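You operate a simulated robot arm through the tools that you are given. There is no shell and no other tool. Be economical: measure what you need, move in short steps, check, and stop when the job is done.

The job below is to be done with a simulated robot arm. You get a single attempt, and the scene is never put back.

JOB
Gauge the orange locking collar and fit the sleeve of the size shown.
Fine: collar on the bore gauge's pad, slide to READ, slide back to FREE, then stand the sleeve in the collar's bore.

Only the result counts: the job must be done as asked and must still hold three seconds after the hand-in. Knocking over, shifting, dropping, spilling or breaking anything else fails it.

ROBOT AND FRAMES
A 6-joint arm with a two-finger parallel gripper, fixed in place. Base frame: the origin is at the foot of the arm, x ahead of it, y to its left, z up; the work surface is at about z = 790. Readings come in mm, degrees, newtons and seconds.
With the tool pointing down near the work surface it reaches from about 260 to 680 mm from the base axis. Its first joint turns from -66.0 to 66.0 degrees. Payload 2.9 kg.
The tool frame sits at the grasp point between the pads (the TCP): z along the fingers, y along the line on which they close. The tips reach 30 mm beyond it. The gripper opens to 110 mm. The fingers are 20 mm wide and 10 mm thick; the gripper's body (48 by 112 mm) begins 55 mm behind the TCP.
Orientation is that of the tool frame in the base frame, as a unit quaternion [x, y, z, w]. With the fingers straight down and closing along the base's y, the tool's x points along the base's -x, its y along +y and its z along -z.

CONTROLS
- The arm moves only by the tool move_arm. Its argument "series" is a list of rows, each a list of 7 numbers: the gripper command, from -1 (fully open) to 1 (shut), values between in proportion, then the shift along the base's x, y, z in cm, then the turn, a rotation vector about the base's x, y, z in degrees. In form: [[gripper, tx, ty, tz, wx, wy, wz], ...]. A call has 1 to 12 rows; each row shifts and turns the commanded pose from where the row before left it. Each row takes 0.2 s and may step no farther than 50 mm and 8.6 degrees from the row before; otherwise, or with a gripper value out of range, the whole call is refused. Where a pose cannot be reached the arm comes as near as it can. A force on the tool above 70 N (or 10 N above the force at the start of the call, whichever is more), or a blocked arm, ends the call early, and 0.2 s more pass. The fingers move at their own pace (about 108 mm/s each) and stop on an object; they squeeze with about 23 N. The grip force told is the motor's: it shows also when the fingers shut on nothing. Time passes only in rows, and 0.2 s behind the last, so rows that do not move let the fingers close. The reply holds the time, the measured pose of the TCP, the force on the tool along the base axes, the opening and the grip force, in the units named above and with some noise.
- Cameras (640 x 400 px; columns grow to the right, rows downward): "scene" is fixed at [83.1, 434.4, 1390.2]; the picture's right is [-0.73, -0.68, 0.00], its down [-0.35, 0.37, -0.86] and it looks along [0.59, -0.63, -0.51] (base axes); focal length 362 px, centre (320, 200). "wrist" rides on the gripper at [72, 17, -103] in the tool frame; the picture's right is [-0.23, 0.97, 0.00], its down [-0.76, -0.18, -0.62] and it looks along [-0.61, -0.14, 0.78] (tool axes); focal length 222 px, centre (320, 200). There is no depth. A picture from a camera that has moved, and an enlarged one, comes with that camera's place and axes in the base frame and with its lens.
- grab_frame(camera): a new picture of that camera. The clock stands still meanwhile.
- zoom(camera, box): a new picture of the part [left, top, right, bottom] of that camera's present view, enlarged. The clock stands still meanwhile.
- hand_in(): hands the job in; it is judged then, once.

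Go step by step. Nothing tells you positions but the pictures and the camera data: compare them with the known pose of the tool, close in by small moves and look again before you grip or let go. The budget is 120 turns and 68 pictures, counting those below and the enlarged ones. Unless the task says otherwise, let go and move clear before handing in, and close with one line.

The tools are called after ">>>" as name(argument=value, ...) on one line, values as JSON. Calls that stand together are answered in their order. move_arm: Moves the arm, as the interface text tells. Its arguments: {"type":"object","properties":{"series":{"type":"array","items":{"type":"array","items":{"type":"number"}}}},"required":["series"]} The other tools are called the same way: grab_frame (camera) takes a picture; zoom (camera, box) takes an enlarged picture of a part of a camera's view; hand_in () hands the job in.

At the start:

```text
time: 0.0
tcp_pos: [453.3, -190.9, 1027.0]
tool_rot: [0.0, 1.0, 0.0, 0.0]
force: [-0.9, -0.5, -0.3]
opening: 109.6
gripper_force: 0.1
```

scene: 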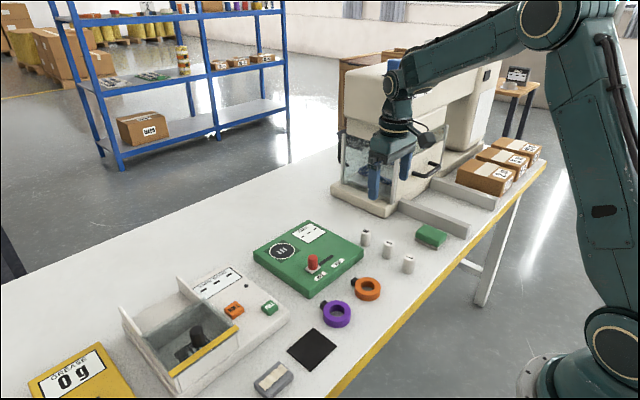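
wrist: 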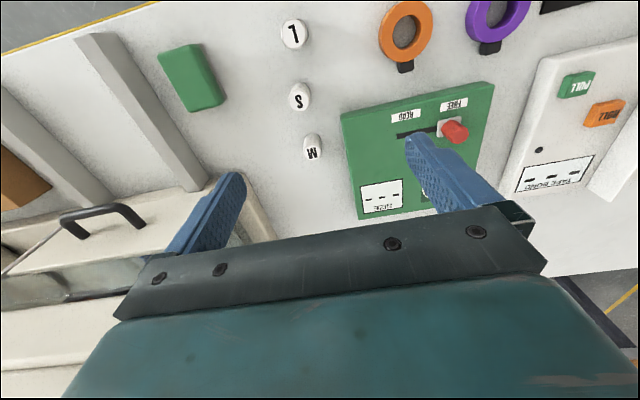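

I see a green bore gauge with a round pad and a red slide knob, an orange and a purple collar, and three sleeves marked L, S and M. I'll take enlarged pictures to locate them.

>>> zoom(camera="scene", box=[240, 210, 400, 310])

>>> zoom(camera="wrist", box=[270, 0, 530, 220])

>>> zoom(camera="scene", box=[340, 215, 460, 290])

```text
4.00 times, centred on (320, 260) of scene
camera zoom: at [83.1, 434.4, 1390.2], right [-0.73, -0.68, 0.0], down [-0.35, 0.37, -0.86], along [0.59, -0.63, -0.51], focal length 1447 px, centre (320, -40)
```

zoom: 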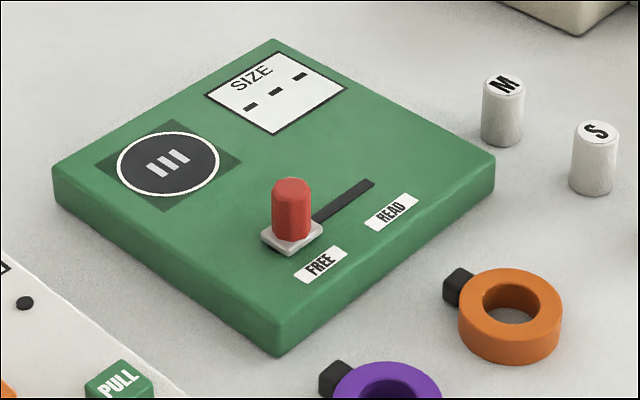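

```text
1.82 times, centred on (400, 110) of wrist
camera zoom: at [380.9, -173.7, 1129.0], right [0.23, 0.97, 0.0], down [0.76, -0.18, 0.62], along [0.61, -0.14, -0.78], focal length 404 px, centre (174, 364)
```

zoom: 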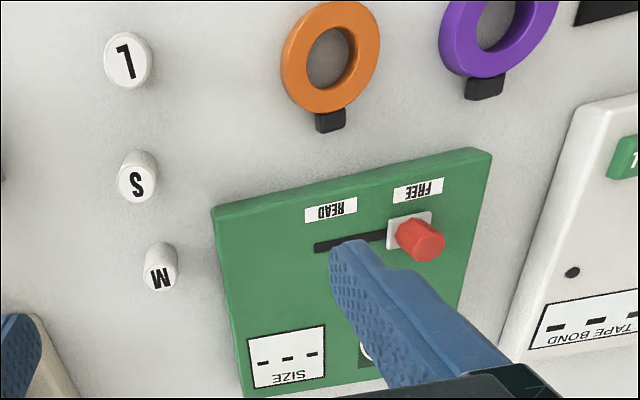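

```text
5.33 times, centred on (400, 252) of scene
camera zoom: at [83.1, 434.4, 1390.2], right [-0.73, -0.68, 0.0], down [-0.35, 0.37, -0.86], along [0.59, -0.63, -0.51], focal length 1929 px, centre (-107, -80)
```

zoom: 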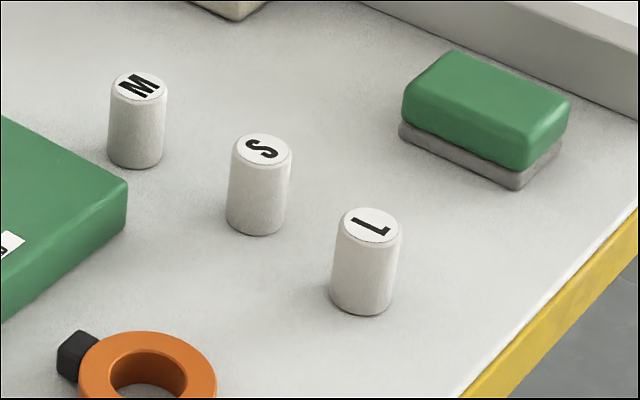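

The orange collar is at about (414, -78), the pad at about (646, -28), the knob at about (542, -32), and the slide travels along -y. I'll move above the collar and look again.

>>> move_arm(series=[[-0.6, -1.3, 3.8, -3, 0, 0, 0], [-0.6, -1.3, 3.8, -3, 0, 0, 0], [-0.6, -1.3, 3.8, -3, 0, 0, 0], [-0.6, 0, 0, 0, 0, 0, 0]])

>>> grab_frame(camera="wrist")

```text
refused: row 1 steps farther than a row can; nothing moved
```

```text
62 pictures are left
camera wrist: at [380.9, -173.7, 1129.0], right [0.23, 0.97, 0.0], down [0.76, -0.18, 0.62], along [0.61, -0.14, -0.78], focal length 222 px, centre (320, 200)
```

wrist: 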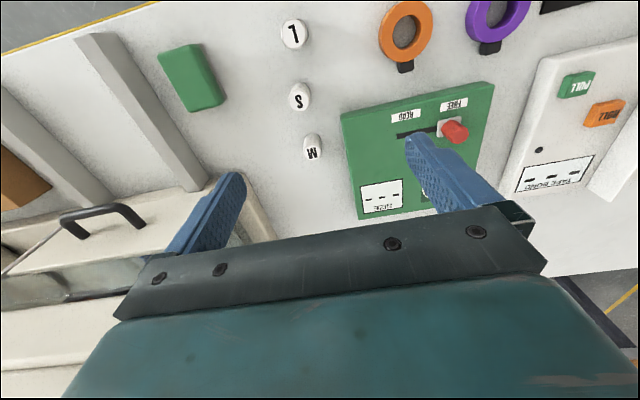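

The step was slightly too long, so nothing moved. I'll make the same move in smaller rows.

>>> move_arm(series=[[-0.6, -1, 2.8, -2, 0, 0, 0], [-0.6, -1, 2.8, -2, 0, 0, 0], [-0.6, -1, 2.8, -3, 0, 0, 0], [-0.6, -0.9, 2.9, -3, 0, 0, 0], [-0.6, 0, 0, 0, 0, 0, 0]])

>>> grab_frame(camera="wrist")

```text
time: 1.2
tcp_pos: [415.6, -78.4, 925.9]
tool_rot: [0.0, 1.0, 0.0, 0.0]
force: [-0.1, 0.7, -0.3]
opening: 88.2
gripper_force: 0.0
```

```text
61 pictures are left
camera wrist: at [342.2, -60.8, 1028.9], right [0.23, 0.97, 0.0], down [0.76, -0.18, 0.62], along [0.61, -0.14, -0.78], focal length 222 px, centre (320, 200)
```

wrist: 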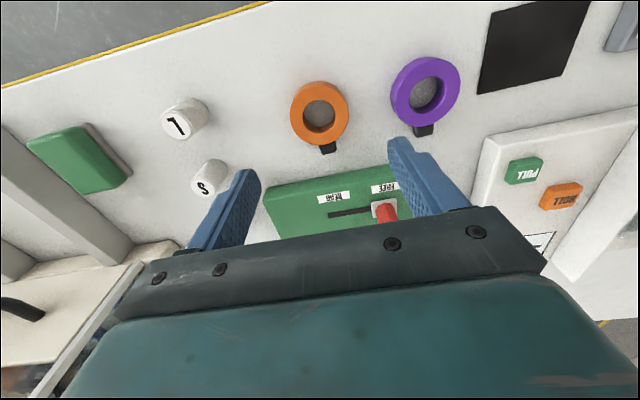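

The collar looks nearly below the tool. I'll enlarge the view for a finer fix.

>>> zoom(camera="wrist", box=[256, 65, 384, 165])

>>> zoom(camera="scene", box=[320, 260, 400, 310])

```text
4.00 times, centred on (320, 115) of wrist
camera zoom: at [342.2, -60.8, 1028.9], right [0.23, 0.97, 0.0], down [0.76, -0.18, 0.62], along [0.61, -0.14, -0.78], focal length 888 px, centre (320, 540)
```

zoom: 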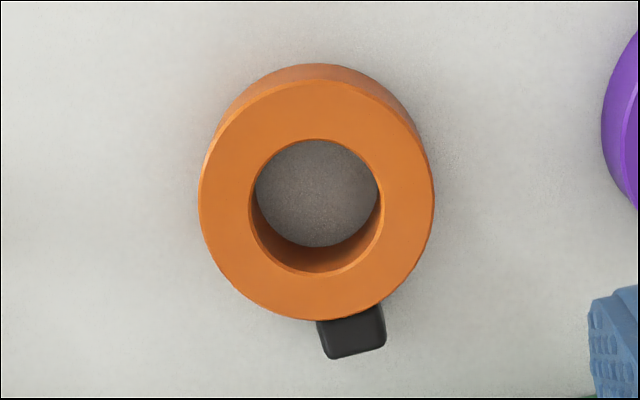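

```text
8.00 times, centred on (360, 285) of scene
camera zoom: at [83.0, 434.4, 1390.2], right [-0.73, -0.68, 0.0], down [-0.35, 0.37, -0.86], along [0.59, -0.63, -0.51], focal length 2894 px, centre (0, -480)
```

zoom: 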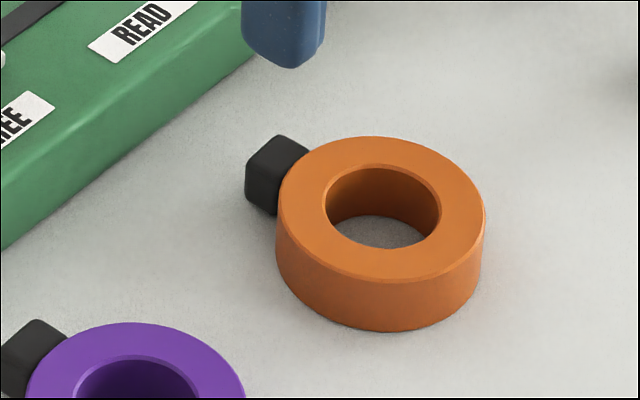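

The collar is centred at about (412.4, -77.5), with an outer diameter of about 58 mm and a height of about 18 mm. I'm lowering and gripping it.

>>> move_arm(series=[[-0.6, -0.3, 0.09, -3, 0, 0, 0], [-0.6, 0, 0, -3, 0, 0, 0], [-0.6, 0, 0, -2.5, 0, 0, 0], [-0.6, 0, 0, -1.7, 0, 0, 0], [-0.6, 0, 0, 0, 0, 0, 0]])

>>> grab_frame(camera="wrist")

```text
time: 2.4
tcp_pos: [410.9, -75.9, 823.9]
tool_rot: [0.0, 1.0, 0.0, -0.001]
force: [0.4, 0.2, -0.1]
opening: 87.8
gripper_force: 0.1
```

```text
58 pictures are left
camera wrist: at [339.4, -59.3, 926.6], right [0.23, 0.97, 0.0], down [0.76, -0.18, 0.62], along [0.61, -0.14, -0.78], focal length 222 px, centre (320, 200)
```

wrist: 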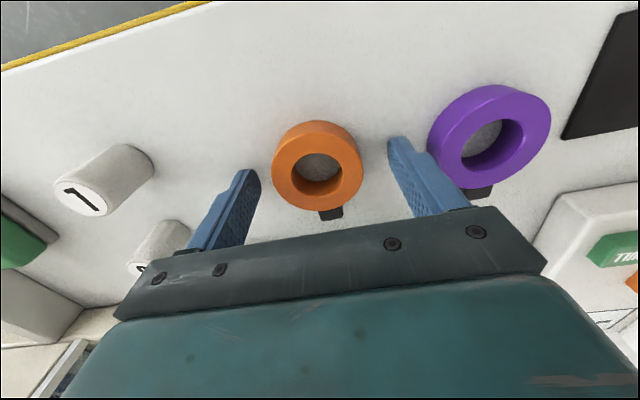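

The collar sits between the fingers, so I'm closing on it and lifting slightly.

>>> move_arm(series=[[-0.2, -0.15, -0.1, 0, 0, 0, 0], [0.2, 0, 0, 0, 0, 0, 0], [1, 0, 0, 0, 0, 0, 0], [1, 0, 0, 0, 0, 0, 0]])

>>> grab_frame(camera="wrist")

```text
time: 3.4
tcp_pos: [409.5, -76.7, 824.9]
tool_rot: [0.0, 1.0, 0.0, 0.001]
force: [-0.2, 0.5, -0.4]
opening: 57.2
gripper_force: 23.2
```

```text
57 pictures are left
camera wrist: at [337.6, -60.3, 927.1], right [0.23, 0.97, 0.0], down [0.76, -0.18, 0.62], along [0.61, -0.14, -0.78], focal length 222 px, centre (320, 200)
```

wrist: 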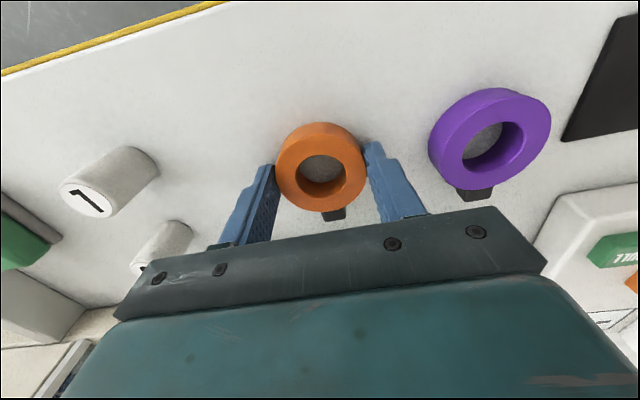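

The collar is gripped at 57 mm. I'm lifting it and moving toward the pad, stopping short so I can look.

>>> move_arm(series=[[1, 0, 0, 2, 0, 0, 0], [1, 0, 0, 4, 0, 0, 0], [1, 0, 0, 4, 0, 0, 0], [1, 3, 0.8, 1, 0, 0, 0], [1, 4, 1, 0, 0, 0, 0], [1, 4, 1, 0, 0, 0, 0], [1, 4, 1, 0, 0, 0, 0], [1, 4, 1, 0, 0, 0, 0], [1, 0, 0, 0, 0, 0, 0]])

>>> grab_frame(camera="wrist")

>>> zoom(camera="scene", box=[240, 180, 400, 280])

```text
time: 5.4
tcp_pos: [600.4, -30.1, 934.1]
tool_rot: [0.0, 1.0, 0.001, 0.0]
force: [-1.5, -0.4, -2.1]
opening: 56.9
gripper_force: 23.2
```

```text
56 pictures are left
camera wrist: at [528.0, -12.1, 1036.7], right [0.23, 0.97, 0.0], down [0.76, -0.18, 0.62], along [0.61, -0.14, -0.78], focal length 222 px, centre (320, 200)
```

wrist: 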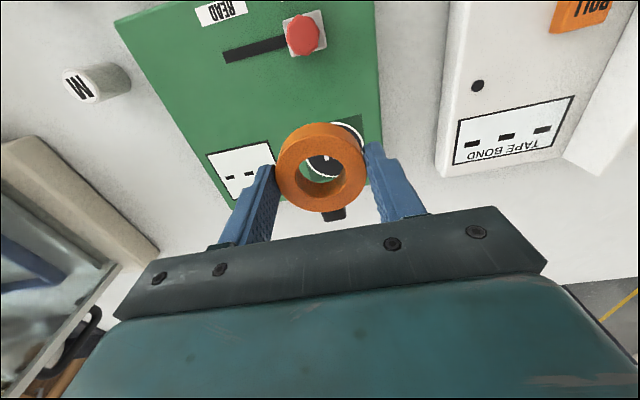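

```text
4.00 times, centred on (320, 230) of scene
camera zoom: at [83.1, 434.4, 1390.2], right [-0.73, -0.68, 0.0], down [-0.35, 0.37, -0.86], along [0.59, -0.63, -0.51], focal length 1447 px, centre (320, 80)
```

zoom: 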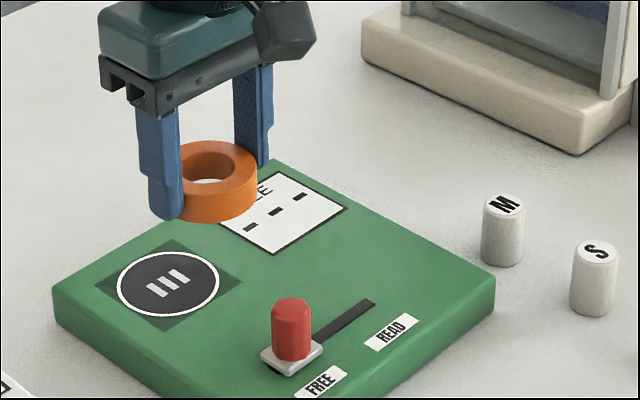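

From the scene and wrist views together, the pad is at about (640, -24). I'm moving above it and lowering partway.

>>> move_arm(series=[[1, 3.8, 0.6, 0, 0, 0, 0], [1, 0, 0, -3, 0, 0, 0], [1, 0, 0, -2.5, 0, 0, 0], [1, 0, 0, -1, 0, 0, 0], [1, 0, 0, 0, 0, 0, 0]])

>>> zoom(camera="scene", box=[240, 210, 320, 260])

>>> zoom(camera="wrist", box=[240, 80, 400, 230])

```text
time: 6.6
tcp_pos: [638.6, -24.0, 869.1]
tool_rot: [0.0, 1.0, 0.0, 0.0]
force: [0.3, -1.1, -1.2]
opening: 57.4
gripper_force: 23.0
```

```text
8.00 times, centred on (280, 235) of scene
camera zoom: at [83.1, 434.4, 1390.2], right [-0.73, -0.68, 0.0], down [-0.35, 0.37, -0.86], along [0.59, -0.63, -0.51], focal length 2894 px, centre (640, -80)
```

zoom: 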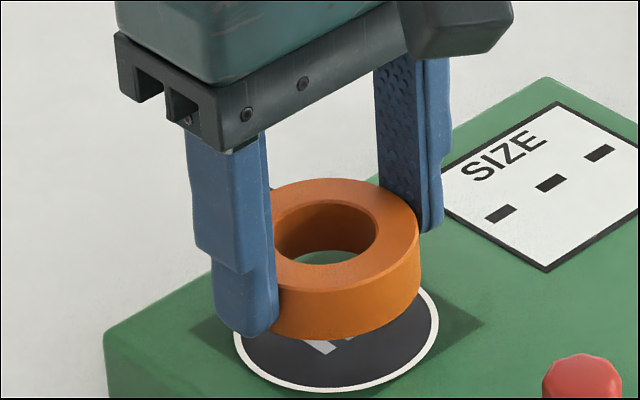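

```text
2.67 times, centred on (320, 155) of wrist
camera zoom: at [565.9, -6.6, 970.7], right [0.23, 0.97, 0.0], down [0.76, -0.18, 0.62], along [0.61, -0.14, -0.78], focal length 592 px, centre (320, 320)
```

zoom: 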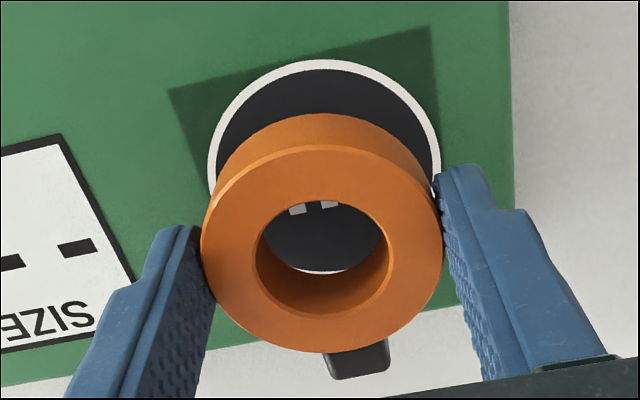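

The wrist view shows the collar centred over the pad to within about 1–2 mm. I'll lower it close to the pad and check again.

>>> move_arm(series=[[1, 0, 0, -1, 0, 0, 0], [1, 0, 0, -0.6, 0, 0, 0], [1, 0, 0, 0, 0, 0, 0]])

>>> zoom(camera="scene", box=[240, 210, 320, 260])

>>> zoom(camera="wrist", box=[240, 80, 400, 230])

```text
time: 7.4
tcp_pos: [637.4, -24.5, 854.9]
tool_rot: [-0.001, 1.0, 0.0, 0.001]
force: [-5.1, 1.3, 13.1]
opening: 57.1
gripper_force: 22.6
```

```text
8.00 times, centred on (280, 235) of scene
camera zoom: at [82.7, 434.4, 1390.2], right [-0.73, -0.68, 0.0], down [-0.35, 0.37, -0.86], along [0.59, -0.63, -0.51], focal length 2894 px, centre (640, -80)
```

zoom: 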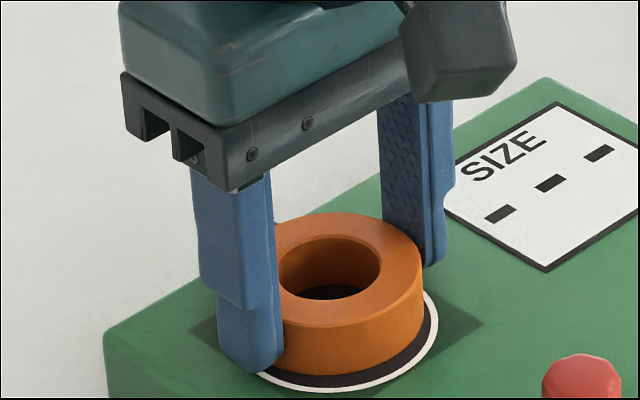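

```text
2.67 times, centred on (320, 155) of wrist
camera zoom: at [565.4, -7.2, 956.9], right [0.23, 0.97, 0.0], down [0.76, -0.18, 0.62], along [0.61, -0.14, -0.78], focal length 592 px, centre (320, 320)
```

zoom: 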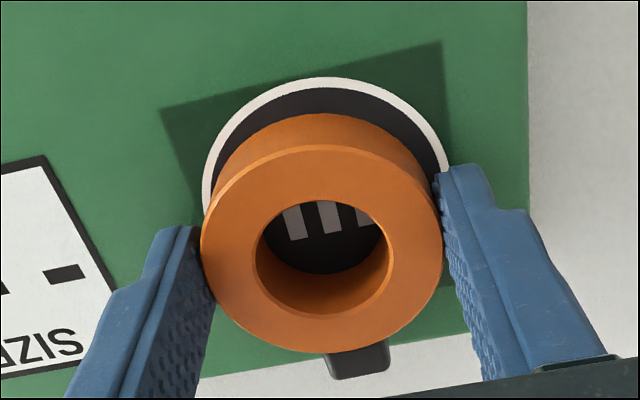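

The collar has touched the pad. Both views put it about 6 mm too far in +x, so I'll raise it a little, shift it and check.

>>> move_arm(series=[[1, 0, 0, 0.4, 0, 0, 0], [1, -0.62, 0.1, 0, 0, 0, 0], [1, 0, 0, 0, 0, 0, 0]])

>>> zoom(camera="scene", box=[240, 210, 320, 260])

>>> zoom(camera="wrist", box=[240, 80, 400, 230])

```text
time: 8.2
tcp_pos: [631.6, -22.3, 856.5]
tool_rot: [0.0, 1.0, 0.0, 0.0]
force: [1.1, 0.3, -2.0]
opening: 57.1
gripper_force: 23.1
```

```text
8.00 times, centred on (280, 235) of scene
camera zoom: at [83.1, 434.4, 1390.2], right [-0.73, -0.68, 0.0], down [-0.35, 0.37, -0.86], along [0.59, -0.63, -0.51], focal length 2894 px, centre (640, -80)
```

zoom: 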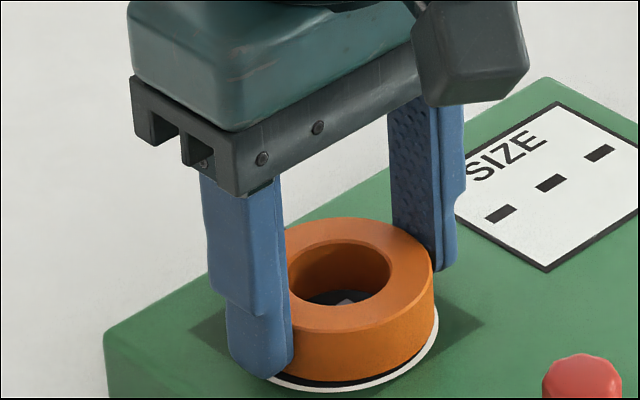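

```text
2.67 times, centred on (320, 155) of wrist
camera zoom: at [559.1, -5.4, 959.4], right [0.23, 0.97, 0.0], down [0.76, -0.18, 0.62], along [0.61, -0.14, -0.78], focal length 592 px, centre (320, 320)
```

zoom: 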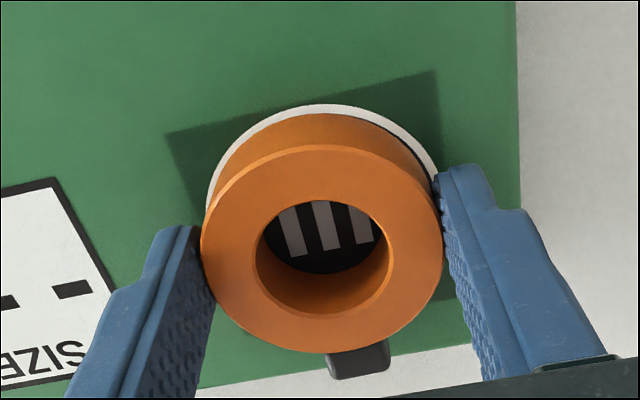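

The collar is now nearly centred. I'll nudge it 1 mm in +x, lower it to contact, then open slightly to release.

>>> move_arm(series=[[1, 0.12, -0.03, 0, 0, 0, 0], [1, 0, 0, -0.25, 0, 0, 0], [1, 0, 0, 0, 0, 0, 0]])

>>> zoom(camera="scene", box=[240, 210, 320, 260])

```text
time: 9.0
tcp_pos: [633.4, -23.2, 854.3]
tool_rot: [0.0, 1.0, 0.0, 0.0]
force: [-0.4, 0.2, -1.9]
opening: 57.3
gripper_force: 22.4
```

```text
8.00 times, centred on (280, 235) of scene
camera zoom: at [83.1, 434.4, 1390.2], right [-0.73, -0.68, 0.0], down [-0.35, 0.37, -0.86], along [0.59, -0.63, -0.51], focal length 2894 px, centre (640, -80)
```

zoom: 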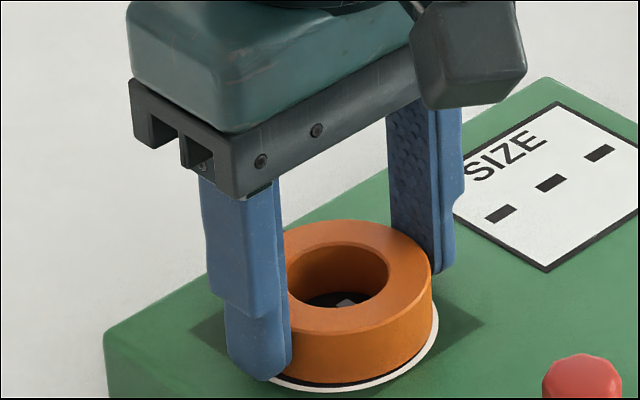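

It hasn't touched yet, so I'm lowering gently.

>>> move_arm(series=[[1, 0, 0, -0.1, 0, 0, 0], [1, 0, 0, -0.1, 0, 0, 0], [1, 0, 0, 0, 0, 0, 0]])

```text
time: 9.8
tcp_pos: [632.5, -22.7, 854.4]
tool_rot: [0.0, 1.0, -0.001, 0.001]
force: [-4.1, 1.1, 11.2]
opening: 57.1
gripper_force: 22.7
```

It's in contact. I'll open and rise straight up.

>>> move_arm(series=[[0.6, 0, 0, 0.1, 0, 0, 0], [-0.1, 0, 0, 0, 0, 0, 0], [-0.4, 0, 0, 0, 0, 0, 0], [-0.4, 0, 0, 0, 0, 0, 0], [-0.4, 0, 0, 3, 0, 0, 0], [-0.4, 0, 0, 4, 0, 0, 0], [-0.4, -3, 0, 0, 0, 0, 0], [-0.4, -4, 0, 0, 0, 0, 0], [-0.4, -2, 0, 0, 0, 0, 0], [-0.4, 0, 0, 0, 0, 0, 0]])

>>> zoom(camera="scene", box=[240, 200, 368, 280])

>>> grab_frame(camera="wrist")

```text
time: 12.0
tcp_pos: [541.8, -22.5, 923.5]
tool_rot: [-0.001, 1.0, 0.0, 0.0]
force: [0.6, -0.3, 0.7]
opening: 76.9
gripper_force: 0.1
```

```text
5.00 times, centred on (304, 240) of scene
camera zoom: at [83.0, 434.4, 1390.2], right [-0.73, -0.68, 0.0], down [-0.35, 0.37, -0.86], along [0.59, -0.63, -0.51], focal length 1809 px, centre (400, 0)
```

zoom: 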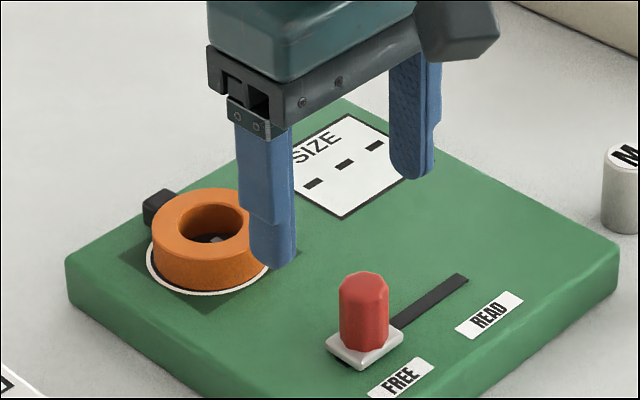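

```text
46 pictures are left
camera wrist: at [468.7, -5.7, 1025.9], right [0.23, 0.97, 0.0], down [0.76, -0.18, 0.62], along [0.61, -0.14, -0.78], focal length 222 px, centre (320, 200)
```

wrist: 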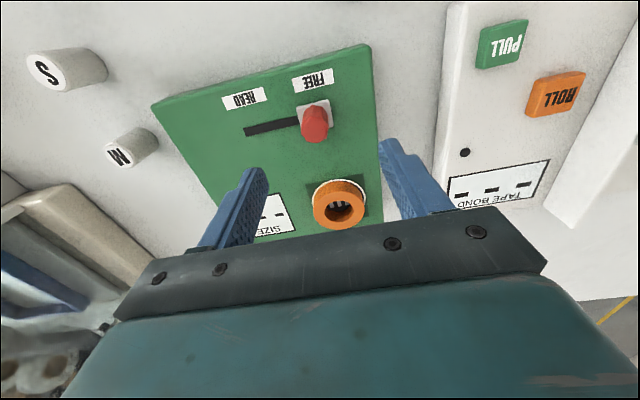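

The collar sits well centred on the pad. Next I'll locate the knob.

>>> zoom(camera="wrist", box=[224, 60, 384, 160])

```text
4.00 times, centred on (304, 110) of wrist
camera zoom: at [468.7, -5.7, 1025.9], right [0.23, 0.97, 0.0], down [0.76, -0.18, 0.62], along [0.61, -0.14, -0.78], focal length 888 px, centre (384, 560)
```

zoom: 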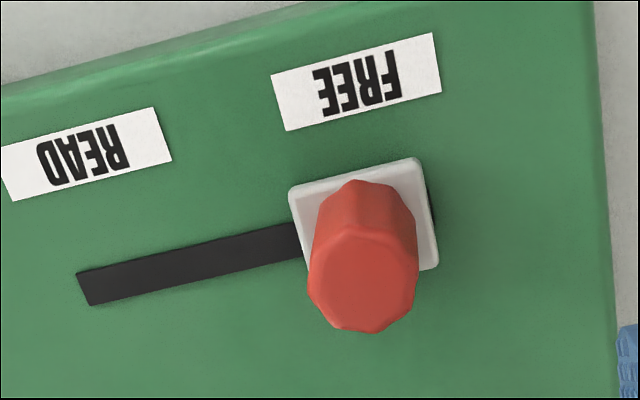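

The knob is at about (532, -24.5), with its slot running along y. I'm lowering over it and gripping it.

>>> move_arm(series=[[-0.4, -0.98, -0.2, 0, 0, 0, 0], [-0.4, 0, 0, -3, 0, 0, 0], [-0.4, 0, 0, -2.9, 0, 0, 0], [-0.2, 0, 0, 0, 0, 0, 0], [0.2, 0, 0, 0, 0, 0, 0], [0.4, 0, 0, 0, 0, 0, 0], [0.4, 0, 0, 0, 0, 0, 0]])

>>> grab_frame(camera="wrist")

```text
time: 13.6
tcp_pos: [534.3, -24.6, 864.8]
tool_rot: [0.0, 1.0, 0.001, 0.0]
force: [0.7, -0.1, 0.0]
opening: 33.1
gripper_force: 0.1
```

```text
44 pictures are left
camera wrist: at [461.4, -7.7, 968.5], right [0.23, 0.97, 0.0], down [0.76, -0.18, 0.62], along [0.61, -0.14, -0.78], focal length 222 px, centre (320, 200)
```

wrist: 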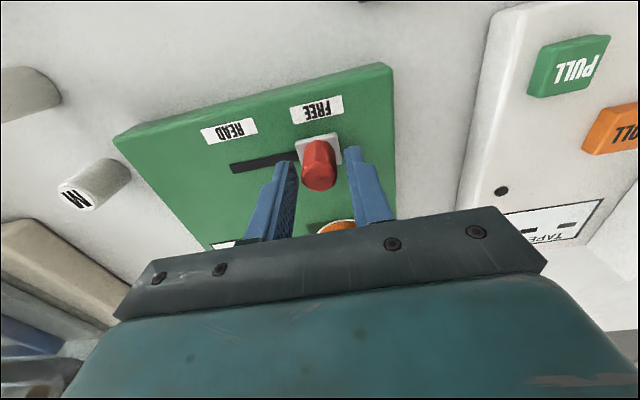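

The fingers straddle the knob. I'm closing and dragging it toward READ in small steps.

>>> move_arm(series=[[1, 0, 0, 0, 0, 0, 0], [1, 0, 0, 0, 0, 0, 0], [1, 0, -1, 0, 0, 0, 0], [1, 0, -1, 0, 0, 0, 0], [1, 0, -1, 0, 0, 0, 0], [1, 0, -1, 0, 0, 0, 0], [1, 0, 0, 0, 0, 0, 0]])

>>> grab_frame(camera="wrist")

```text
time: 15.2
tcp_pos: [534.4, -64.4, 866.3]
tool_rot: [-0.001, 1.0, 0.001, 0.001]
force: [2.7, 0.3, 7.7]
opening: 21.3
gripper_force: 45.4
```

```text
43 pictures are left
camera wrist: at [461.1, -47.7, 968.4], right [0.23, 0.97, 0.0], down [0.76, -0.18, 0.62], along [0.61, -0.14, -0.78], focal length 222 px, centre (320, 200)
```

wrist: 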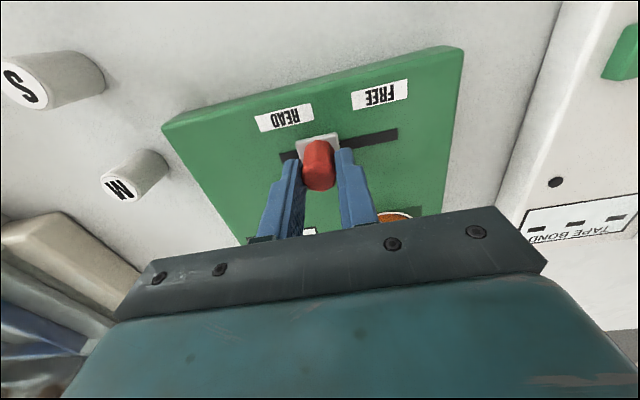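

The slide is moving with the fingers, so I'll continue in small steps.

>>> move_arm(series=[[1, 0, -0.6, 0, 0, 0, 0], [1, 0, -0.4, 0, 0, 0, 0], [1, 0, -0.2, 0, 0, 0, 0], [1, 0, -0.2, 0, 0, 0, 0], [1, 0, 0, 0, 0, 0, 0]])

>>> zoom(camera="scene", box=[240, 200, 368, 280])

```text
time: 16.4
tcp_pos: [534.8, -76.8, 865.8]
tool_rot: [-0.003, 1.0, 0.0, 0.001]
force: [6.3, 17.7, 15.0]
opening: 21.5
gripper_force: 44.7
```

```text
5.00 times, centred on (304, 240) of scene
camera zoom: at [83.0, 434.8, 1390.1], right [-0.73, -0.68, 0.0], down [-0.35, 0.37, -0.86], along [0.59, -0.63, -0.51], focal length 1809 px, centre (400, 0)
```

zoom: 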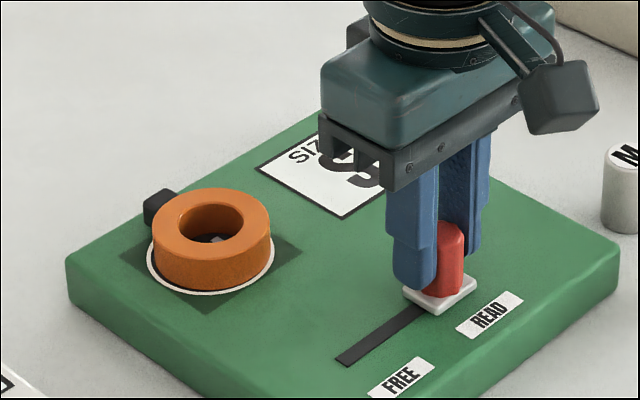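

The slide has reached its stop and the display has changed. I'll read it.

>>> zoom(camera="scene", box=[288, 222, 320, 246])

>>> grab_frame(camera="wrist")

```text
16.00 times, centred on (304, 234) of scene
camera zoom: at [83.0, 434.8, 1390.1], right [-0.73, -0.68, 0.0], down [-0.35, 0.37, -0.86], along [0.59, -0.63, -0.51], focal length 5788 px, centre (576, -344)
```

zoom: 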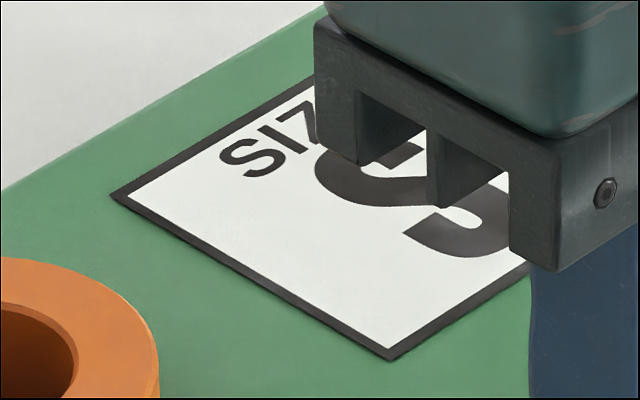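

```text
40 pictures are left
camera wrist: at [461.0, -60.5, 968.4], right [0.22, 0.97, 0.0], down [0.76, -0.18, 0.62], along [0.61, -0.14, -0.78], focal length 222 px, centre (320, 200)
```

wrist: 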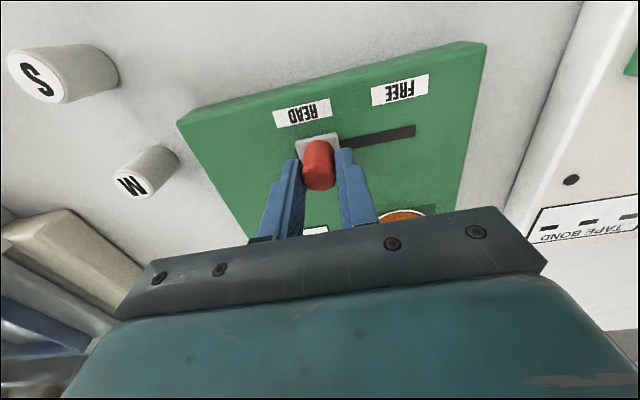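

It looks like "S". I'll slide back to FREE and read it unobstructed if the reading stays.

>>> move_arm(series=[[1, 0, 1, 0, 0, 0, 0], [1, 0, 1, 0, 0, 0, 0], [1, 0, 1, 0, 0, 0, 0], [1, 0, 1, 0, 0, 0, 0], [1, 0, 0.8, 0, 0, 0, 0], [1, 0, 0.3, 0, 0, 0, 0], [1, 0, 0.2, 0, 0, 0, 0], [1, 0, 0, 0, 0, 0, 0]])

>>> zoom(camera="scene", box=[240, 200, 368, 280])

```text
time: 18.2
tcp_pos: [533.8, -25.6, 865.8]
tool_rot: [-0.001, 1.0, 0.0, 0.002]
force: [5.1, -1.1, 22.3]
opening: 21.3
gripper_force: 45.7
```

```text
5.00 times, centred on (304, 240) of scene
camera zoom: at [82.8, 434.4, 1390.3], right [-0.73, -0.68, 0.0], down [-0.35, 0.37, -0.86], along [0.59, -0.63, -0.51], focal length 1809 px, centre (400, 0)
```

zoom: 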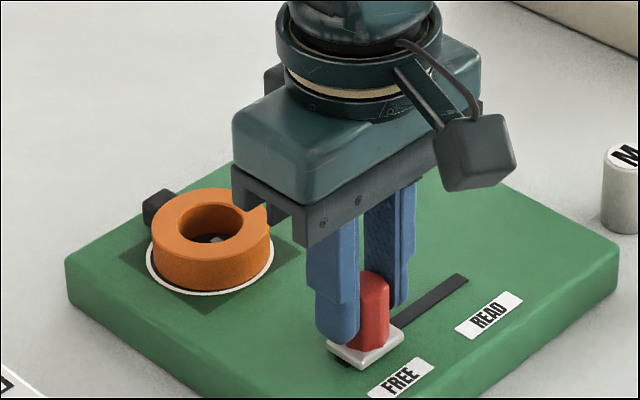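

It's close to FREE, so I'll push gently on to the stop.

>>> move_arm(series=[[1, 0, 0.2, 0, 0, 0, 0], [1, 0, 0.1, 0, 0, 0, 0], [1, 0, 0, 0, 0, 0, 0]])

```text
time: 19.0
tcp_pos: [534.9, -25.1, 865.4]
tool_rot: [0.002, 1.0, -0.001, 0.001]
force: [6.2, -15.9, 22.0]
opening: 21.7
gripper_force: 45.3
```

It's against the FREE stop. I'm releasing, rising, and looking.

>>> move_arm(series=[[0.5, 0, -0.2, 0, 0, 0, 0], [0.2, 0, 0, 0, 0, 0, 0], [0.2, 0, 0, 0, 0, 0, 0], [0.2, 0, 0, 3, 0, 0, 0], [0.2, 0, 0, 4, 0, 0, 0], [0.2, -2, -4, 0, 0, 0, 0], [0.2, -2, -4, 0, 0, 0, 0], [0.2, -1, -4, 0, 0, 0, 0], [0.2, 0, 0, 0, 0, 0, 0]])

>>> zoom(camera="scene", box=[240, 200, 368, 280])

>>> grab_frame(camera="wrist")

```text
time: 21.0
tcp_pos: [481.8, -143.9, 936.2]
tool_rot: [0.0, 1.0, 0.0, 0.001]
force: [0.5, -0.5, 0.2]
opening: 44.0
gripper_force: 0.0
```

```text
5.00 times, centred on (304, 240) of scene
camera zoom: at [83.1, 434.3, 1390.2], right [-0.73, -0.68, 0.0], down [-0.35, 0.37, -0.86], along [0.59, -0.63, -0.51], focal length 1809 px, centre (400, 0)
```

zoom: 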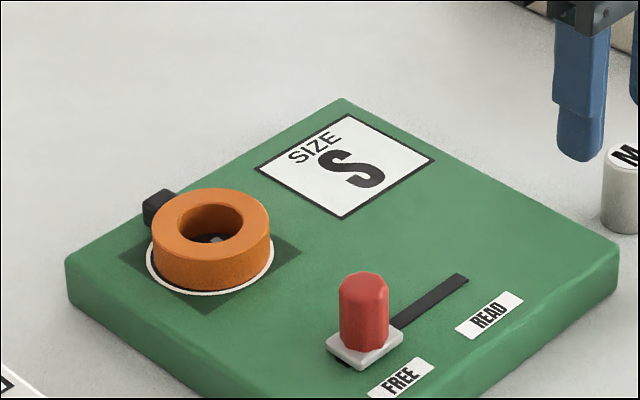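

```text
37 pictures are left
camera wrist: at [410.3, -127.0, 1038.4], right [0.23, 0.97, 0.0], down [0.76, -0.18, 0.62], along [0.61, -0.14, -0.78], focal length 222 px, centre (320, 200)
```

wrist: 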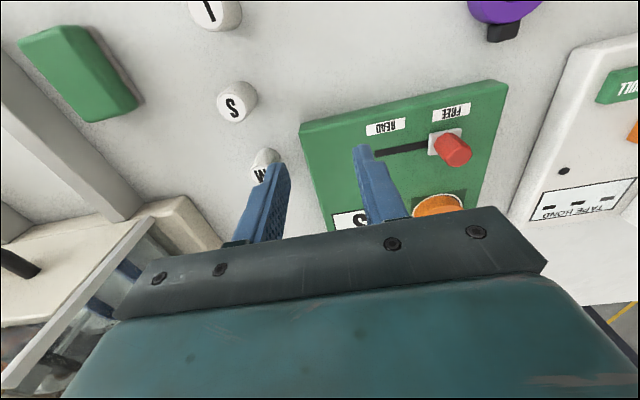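

The gauge shows S and the slide is at FREE. The S sleeve is at about (451, -217), so I'm moving above it.

>>> move_arm(series=[[0, -1.5, -3.6, 0, 0, 0, 0], [0, -1.5, -3.6, 0, 0, 0, 0], [0, 0, 0, -2.5, 0, 0, 0], [0, 0, 0, 0, 0, 0, 0]])

>>> grab_frame(camera="wrist")

>>> zoom(camera="wrist", box=[240, 60, 400, 160])

```text
time: 22.0
tcp_pos: [452.5, -216.8, 910.8]
tool_rot: [0.0, 1.0, -0.001, 0.0]
force: [0.0, 0.0, 0.5]
opening: 54.9
gripper_force: 0.1
```

```text
36 pictures are left
camera wrist: at [380.1, -200.1, 1013.5], right [0.23, 0.97, 0.0], down [0.76, -0.18, 0.62], along [0.61, -0.14, -0.78], focal length 222 px, centre (320, 200)
```

wrist: 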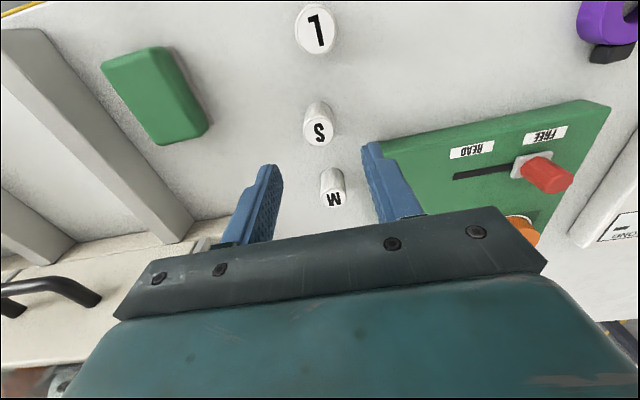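

```text
4.00 times, centred on (320, 110) of wrist
camera zoom: at [380.1, -200.1, 1013.5], right [0.23, 0.97, 0.0], down [0.76, -0.18, 0.62], along [0.61, -0.14, -0.78], focal length 888 px, centre (320, 560)
```

zoom: 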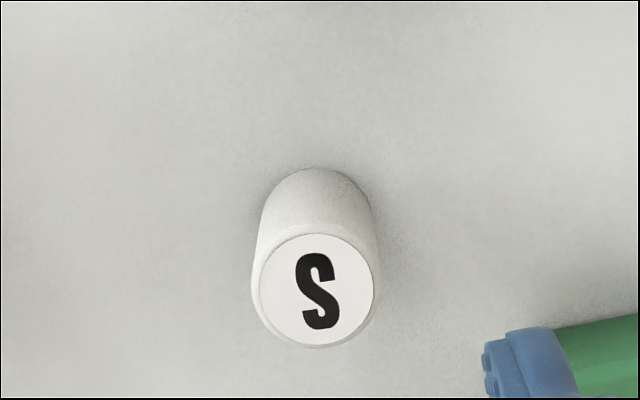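

The S sleeve is directly below. I'm lowering to grip its upper half, so the tips will stay above the collar later.

>>> move_arm(series=[[0, -0.05, 0, -3, 0, 0, 0], [0, 0, 0, -2.5, 0, 0, 0], [0, 0, 0, -1.3, 0, 0, 0], [0, 0, 0, 0, 0, 0, 0]])

>>> grab_frame(camera="wrist")

>>> zoom(camera="scene", box=[340, 190, 436, 260])

```text
time: 23.0
tcp_pos: [454.1, -217.0, 841.7]
tool_rot: [-0.001, 1.0, 0.0, 0.0]
force: [0.1, -0.3, 0.1]
opening: 54.8
gripper_force: 0.0
```

```text
34 pictures are left
camera wrist: at [381.1, -198.9, 944.1], right [0.23, 0.97, 0.0], down [0.76, -0.18, 0.62], along [0.61, -0.14, -0.78], focal length 222 px, centre (320, 200)
```

wrist: 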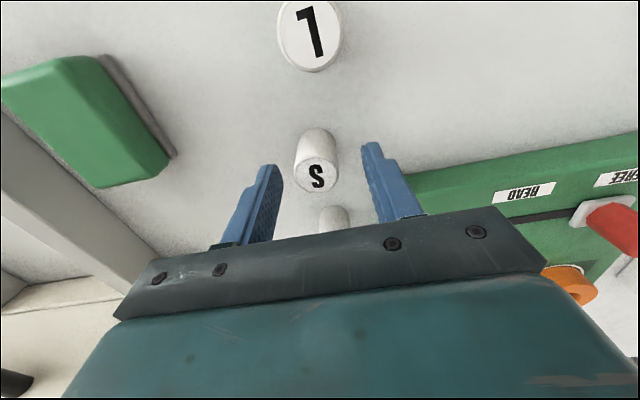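

```text
5.71 times, centred on (388, 225) of scene
camera zoom: at [83.1, 434.4, 1390.2], right [-0.73, -0.68, 0.0], down [-0.35, 0.37, -0.86], along [0.59, -0.63, -0.51], focal length 2067 px, centre (-69, 57)
```

zoom: 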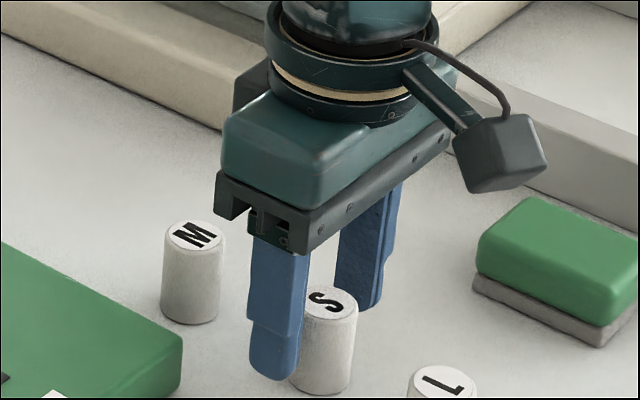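

The sleeve is between the fingers. I'll shift 1.5 mm in -x and close.

>>> move_arm(series=[[0.1, -0.15, 0, 0.05, 0, 0, 0], [0.3, 0, 0, 0, 0, 0, 0], [1, 0, 0, 0, 0, 0, 0], [1, 0, 0, 0, 0, 0, 0], [1, 0, 0, 0, 0, 0, 0]])

>>> zoom(camera="scene", box=[340, 190, 436, 260])

```text
time: 24.2
tcp_pos: [451.2, -216.1, 841.5]
tool_rot: [0.0, 1.0, 0.0, 0.0]
force: [-0.4, -0.5, -0.1]
opening: 26.7
gripper_force: 23.0
```

```text
5.71 times, centred on (388, 225) of scene
camera zoom: at [83.1, 434.3, 1390.2], right [-0.73, -0.68, 0.0], down [-0.35, 0.37, -0.86], along [0.59, -0.63, -0.51], focal length 2067 px, centre (-69, 57)
```

zoom: 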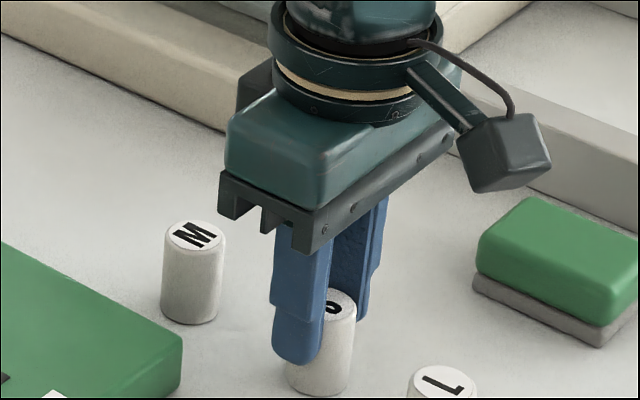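

The sleeve is gripped, 26.7 mm across. I'm lifting it and carrying it toward the collar.

>>> move_arm(series=[[1, 0, 0, 2, 0, 0, 0], [1, 0, 0, 4, 0, 0, 0], [1, 0, 0, 4, 0, 0, 0], [1, 2.9, 3.2, 0, 0, 0, 0], [1, 2.9, 3.2, 0, 0, 0, 0], [1, 2.9, 3.2, 0, 0, 0, 0], [1, 2.9, 3.2, 0, 0, 0, 0], [1, 2.9, 3.2, 0, 0, 0, 0], [1, 2.9, 3.3, 0, 0, 0, 0], [1, 0, 0, 0, 0, 0, 0], [1, 0, 0, 0, 0, 0, 0]])

>>> grab_frame(camera="wrist")

>>> zoom(camera="scene", box=[224, 180, 352, 260])

```text
time: 26.6
tcp_pos: [624.2, -25.6, 942.8]
tool_rot: [0.0, 1.0, 0.001, -0.001]
force: [0.4, -0.5, -1.4]
opening: 27.1
gripper_force: 23.2
```

```text
31 pictures are left
camera wrist: at [551.4, -7.3, 1045.9], right [0.23, 0.97, 0.0], down [0.76, -0.18, 0.62], along [0.61, -0.14, -0.78], focal length 222 px, centre (320, 200)
```

wrist: 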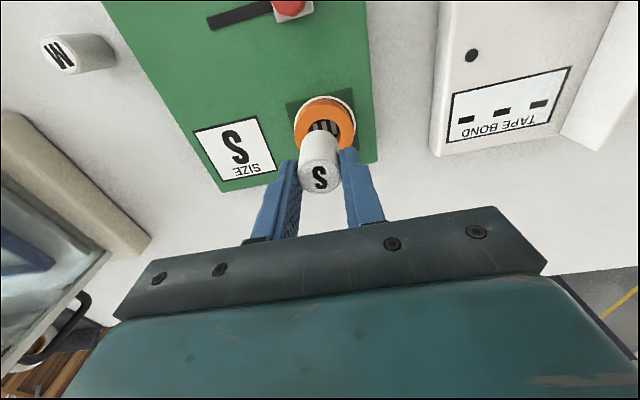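

```text
5.00 times, centred on (288, 220) of scene
camera zoom: at [83.1, 434.4, 1390.2], right [-0.73, -0.68, 0.0], down [-0.35, 0.37, -0.86], along [0.59, -0.63, -0.51], focal length 1809 px, centre (480, 100)
```

zoom: 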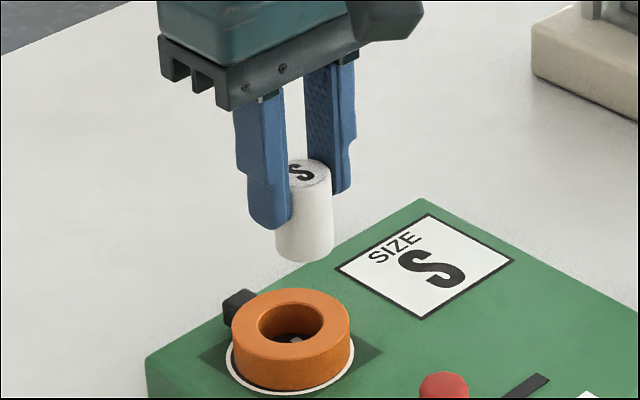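

The sleeve is above and slightly short of the collar. I'll enlarge the wrist view to align it.

>>> zoom(camera="wrist", box=[256, 80, 384, 200])

```text
3.33 times, centred on (320, 140) of wrist
camera zoom: at [551.4, -7.3, 1045.9], right [0.23, 0.97, 0.0], down [0.76, -0.18, 0.62], along [0.61, -0.14, -0.78], focal length 740 px, centre (320, 400)
```

zoom: 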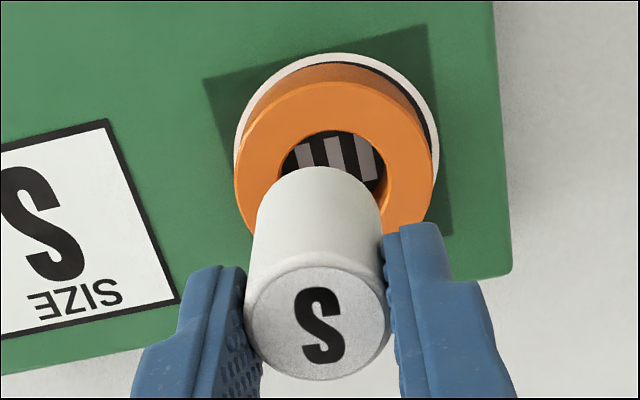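

The collar centre is about (+8, +3) mm from the sleeve. I'm aligning and lowering to just above the collar.

>>> move_arm(series=[[1, 0.8, 0.31, 0, 0, 0, 0], [1, 0, 0, -2.5, 0, 0, 0], [1, 0, 0, -2, 0, 0, 0], [1, 0, 0, 0, 0, 0, 0], [1, 0, 0, 0, 0, 0, 0]])

>>> zoom(camera="wrist", box=[256, 90, 384, 210])

>>> zoom(camera="scene", box=[240, 200, 320, 260])

```text
time: 27.8
tcp_pos: [633.1, -20.7, 896.9]
tool_rot: [0.0, 1.0, 0.0, 0.0]
force: [-0.6, -0.1, -0.2]
opening: 26.5
gripper_force: 23.1
```

```text
3.33 times, centred on (320, 150) of wrist
camera zoom: at [560.3, -3.7, 999.9], right [0.23, 0.97, 0.0], down [0.76, -0.18, 0.62], along [0.61, -0.14, -0.78], focal length 740 px, centre (320, 367)
```

zoom: 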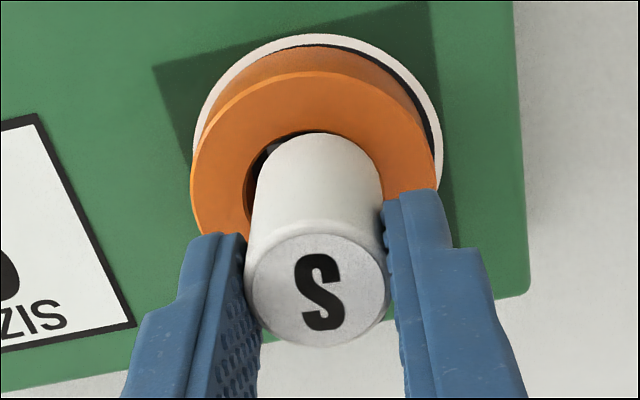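

```text
6.67 times, centred on (280, 230) of scene
camera zoom: at [83.1, 434.4, 1390.2], right [-0.73, -0.68, 0.0], down [-0.35, 0.37, -0.86], along [0.59, -0.63, -0.51], focal length 2412 px, centre (587, 0)
```

zoom: 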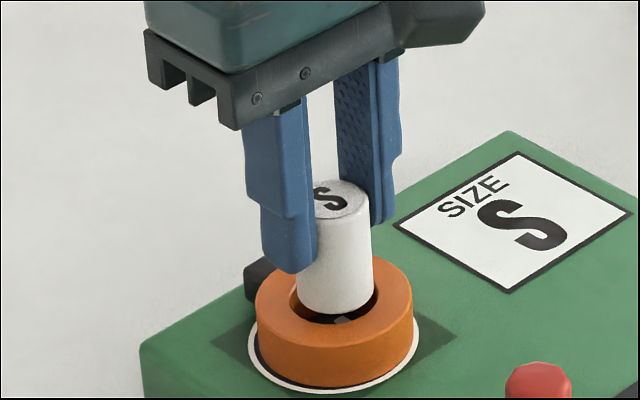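

The sleeve looks slightly toward the -x/+y side of the bore. I'll shift it (+2, -1), lower 4 mm and look again.

>>> move_arm(series=[[1, 0.2, -0.1, 0, 0, 0, 0], [1, 0, 0, -0.4, 0, 0, 0], [1, 0, 0, 0, 0, 0, 0], [1, 0, 0, 0, 0, 0, 0]])

>>> zoom(camera="wrist", box=[256, 90, 384, 210])

>>> zoom(camera="scene", box=[260, 220, 308, 256])

```text
time: 28.8
tcp_pos: [633.8, -21.5, 892.1]
tool_rot: [-0.001, 1.0, 0.0, 0.0]
force: [-0.5, -0.3, -0.8]
opening: 26.6
gripper_force: 22.5
```

```text
3.33 times, centred on (320, 150) of wrist
camera zoom: at [561.9, -4.8, 995.6], right [0.23, 0.97, 0.0], down [0.76, -0.18, 0.62], along [0.61, -0.14, -0.78], focal length 740 px, centre (320, 367)
```

zoom: 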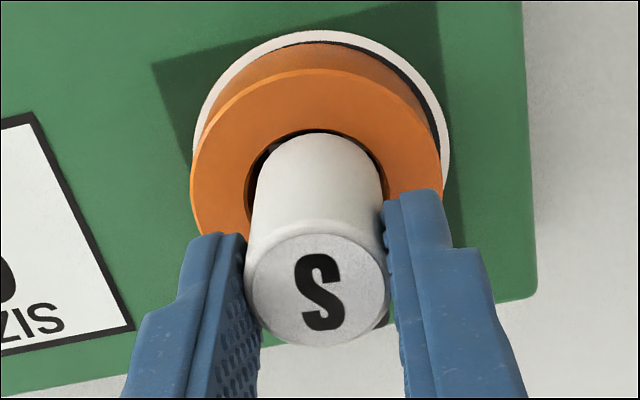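

```text
11.11 times, centred on (284, 238) of scene
camera zoom: at [83.1, 434.4, 1390.2], right [-0.73, -0.68, 0.0], down [-0.35, 0.37, -0.86], along [0.59, -0.63, -0.51], focal length 4020 px, centre (720, -222)
```

zoom: 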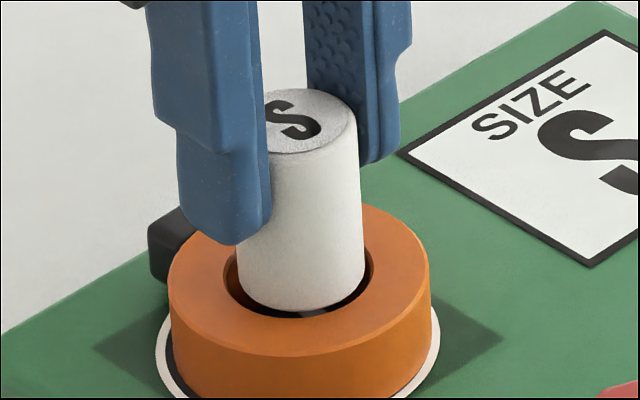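

The sleeve is within about 1 mm of the bore centre, with roughly 2.5 mm clearance around it. I'm lowering in small steps and watching the force.

>>> move_arm(series=[[1, 0.05, 0.03, -0.2, 0, 0, 0], [1, 0, 0, -0.2, 0, 0, 0], [1, 0, 0, -0.2, 0, 0, 0], [1, 0, 0, -0.2, 0, 0, 0], [1, 0, 0, -0.2, 0, 0, 0], [1, 0, 0, 0, 0, 0, 0]])

>>> zoom(camera="scene", box=[260, 220, 308, 256])

>>> zoom(camera="wrist", box=[256, 90, 384, 210])

```text
time: 30.2
tcp_pos: [634.8, -22.8, 883.0]
tool_rot: [0.0, 1.0, 0.001, 0.0]
force: [-0.3, -0.3, -0.5]
opening: 26.8
gripper_force: 22.3
```

```text
11.11 times, centred on (284, 238) of scene
camera zoom: at [83.1, 434.4, 1390.2], right [-0.73, -0.68, 0.0], down [-0.35, 0.37, -0.86], along [0.59, -0.63, -0.51], focal length 4020 px, centre (720, -222)
```

zoom: 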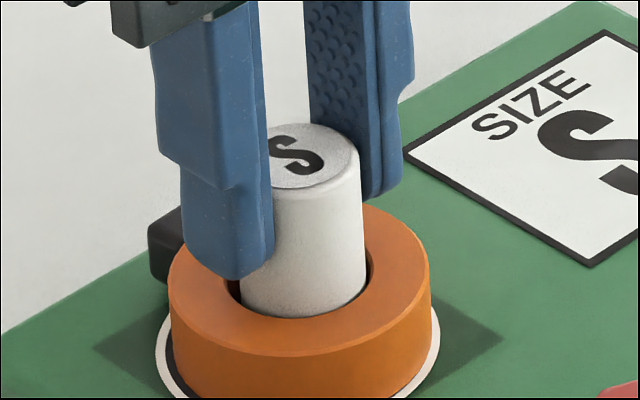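

```text
3.33 times, centred on (320, 150) of wrist
camera zoom: at [562.5, -5.5, 985.6], right [0.23, 0.97, 0.0], down [0.76, -0.18, 0.62], along [0.61, -0.14, -0.78], focal length 740 px, centre (320, 367)
```

zoom: 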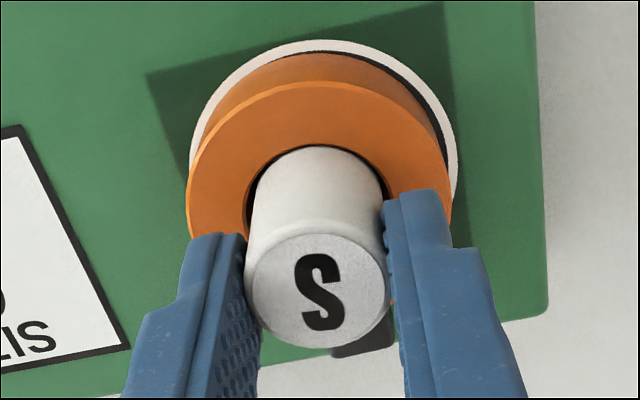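

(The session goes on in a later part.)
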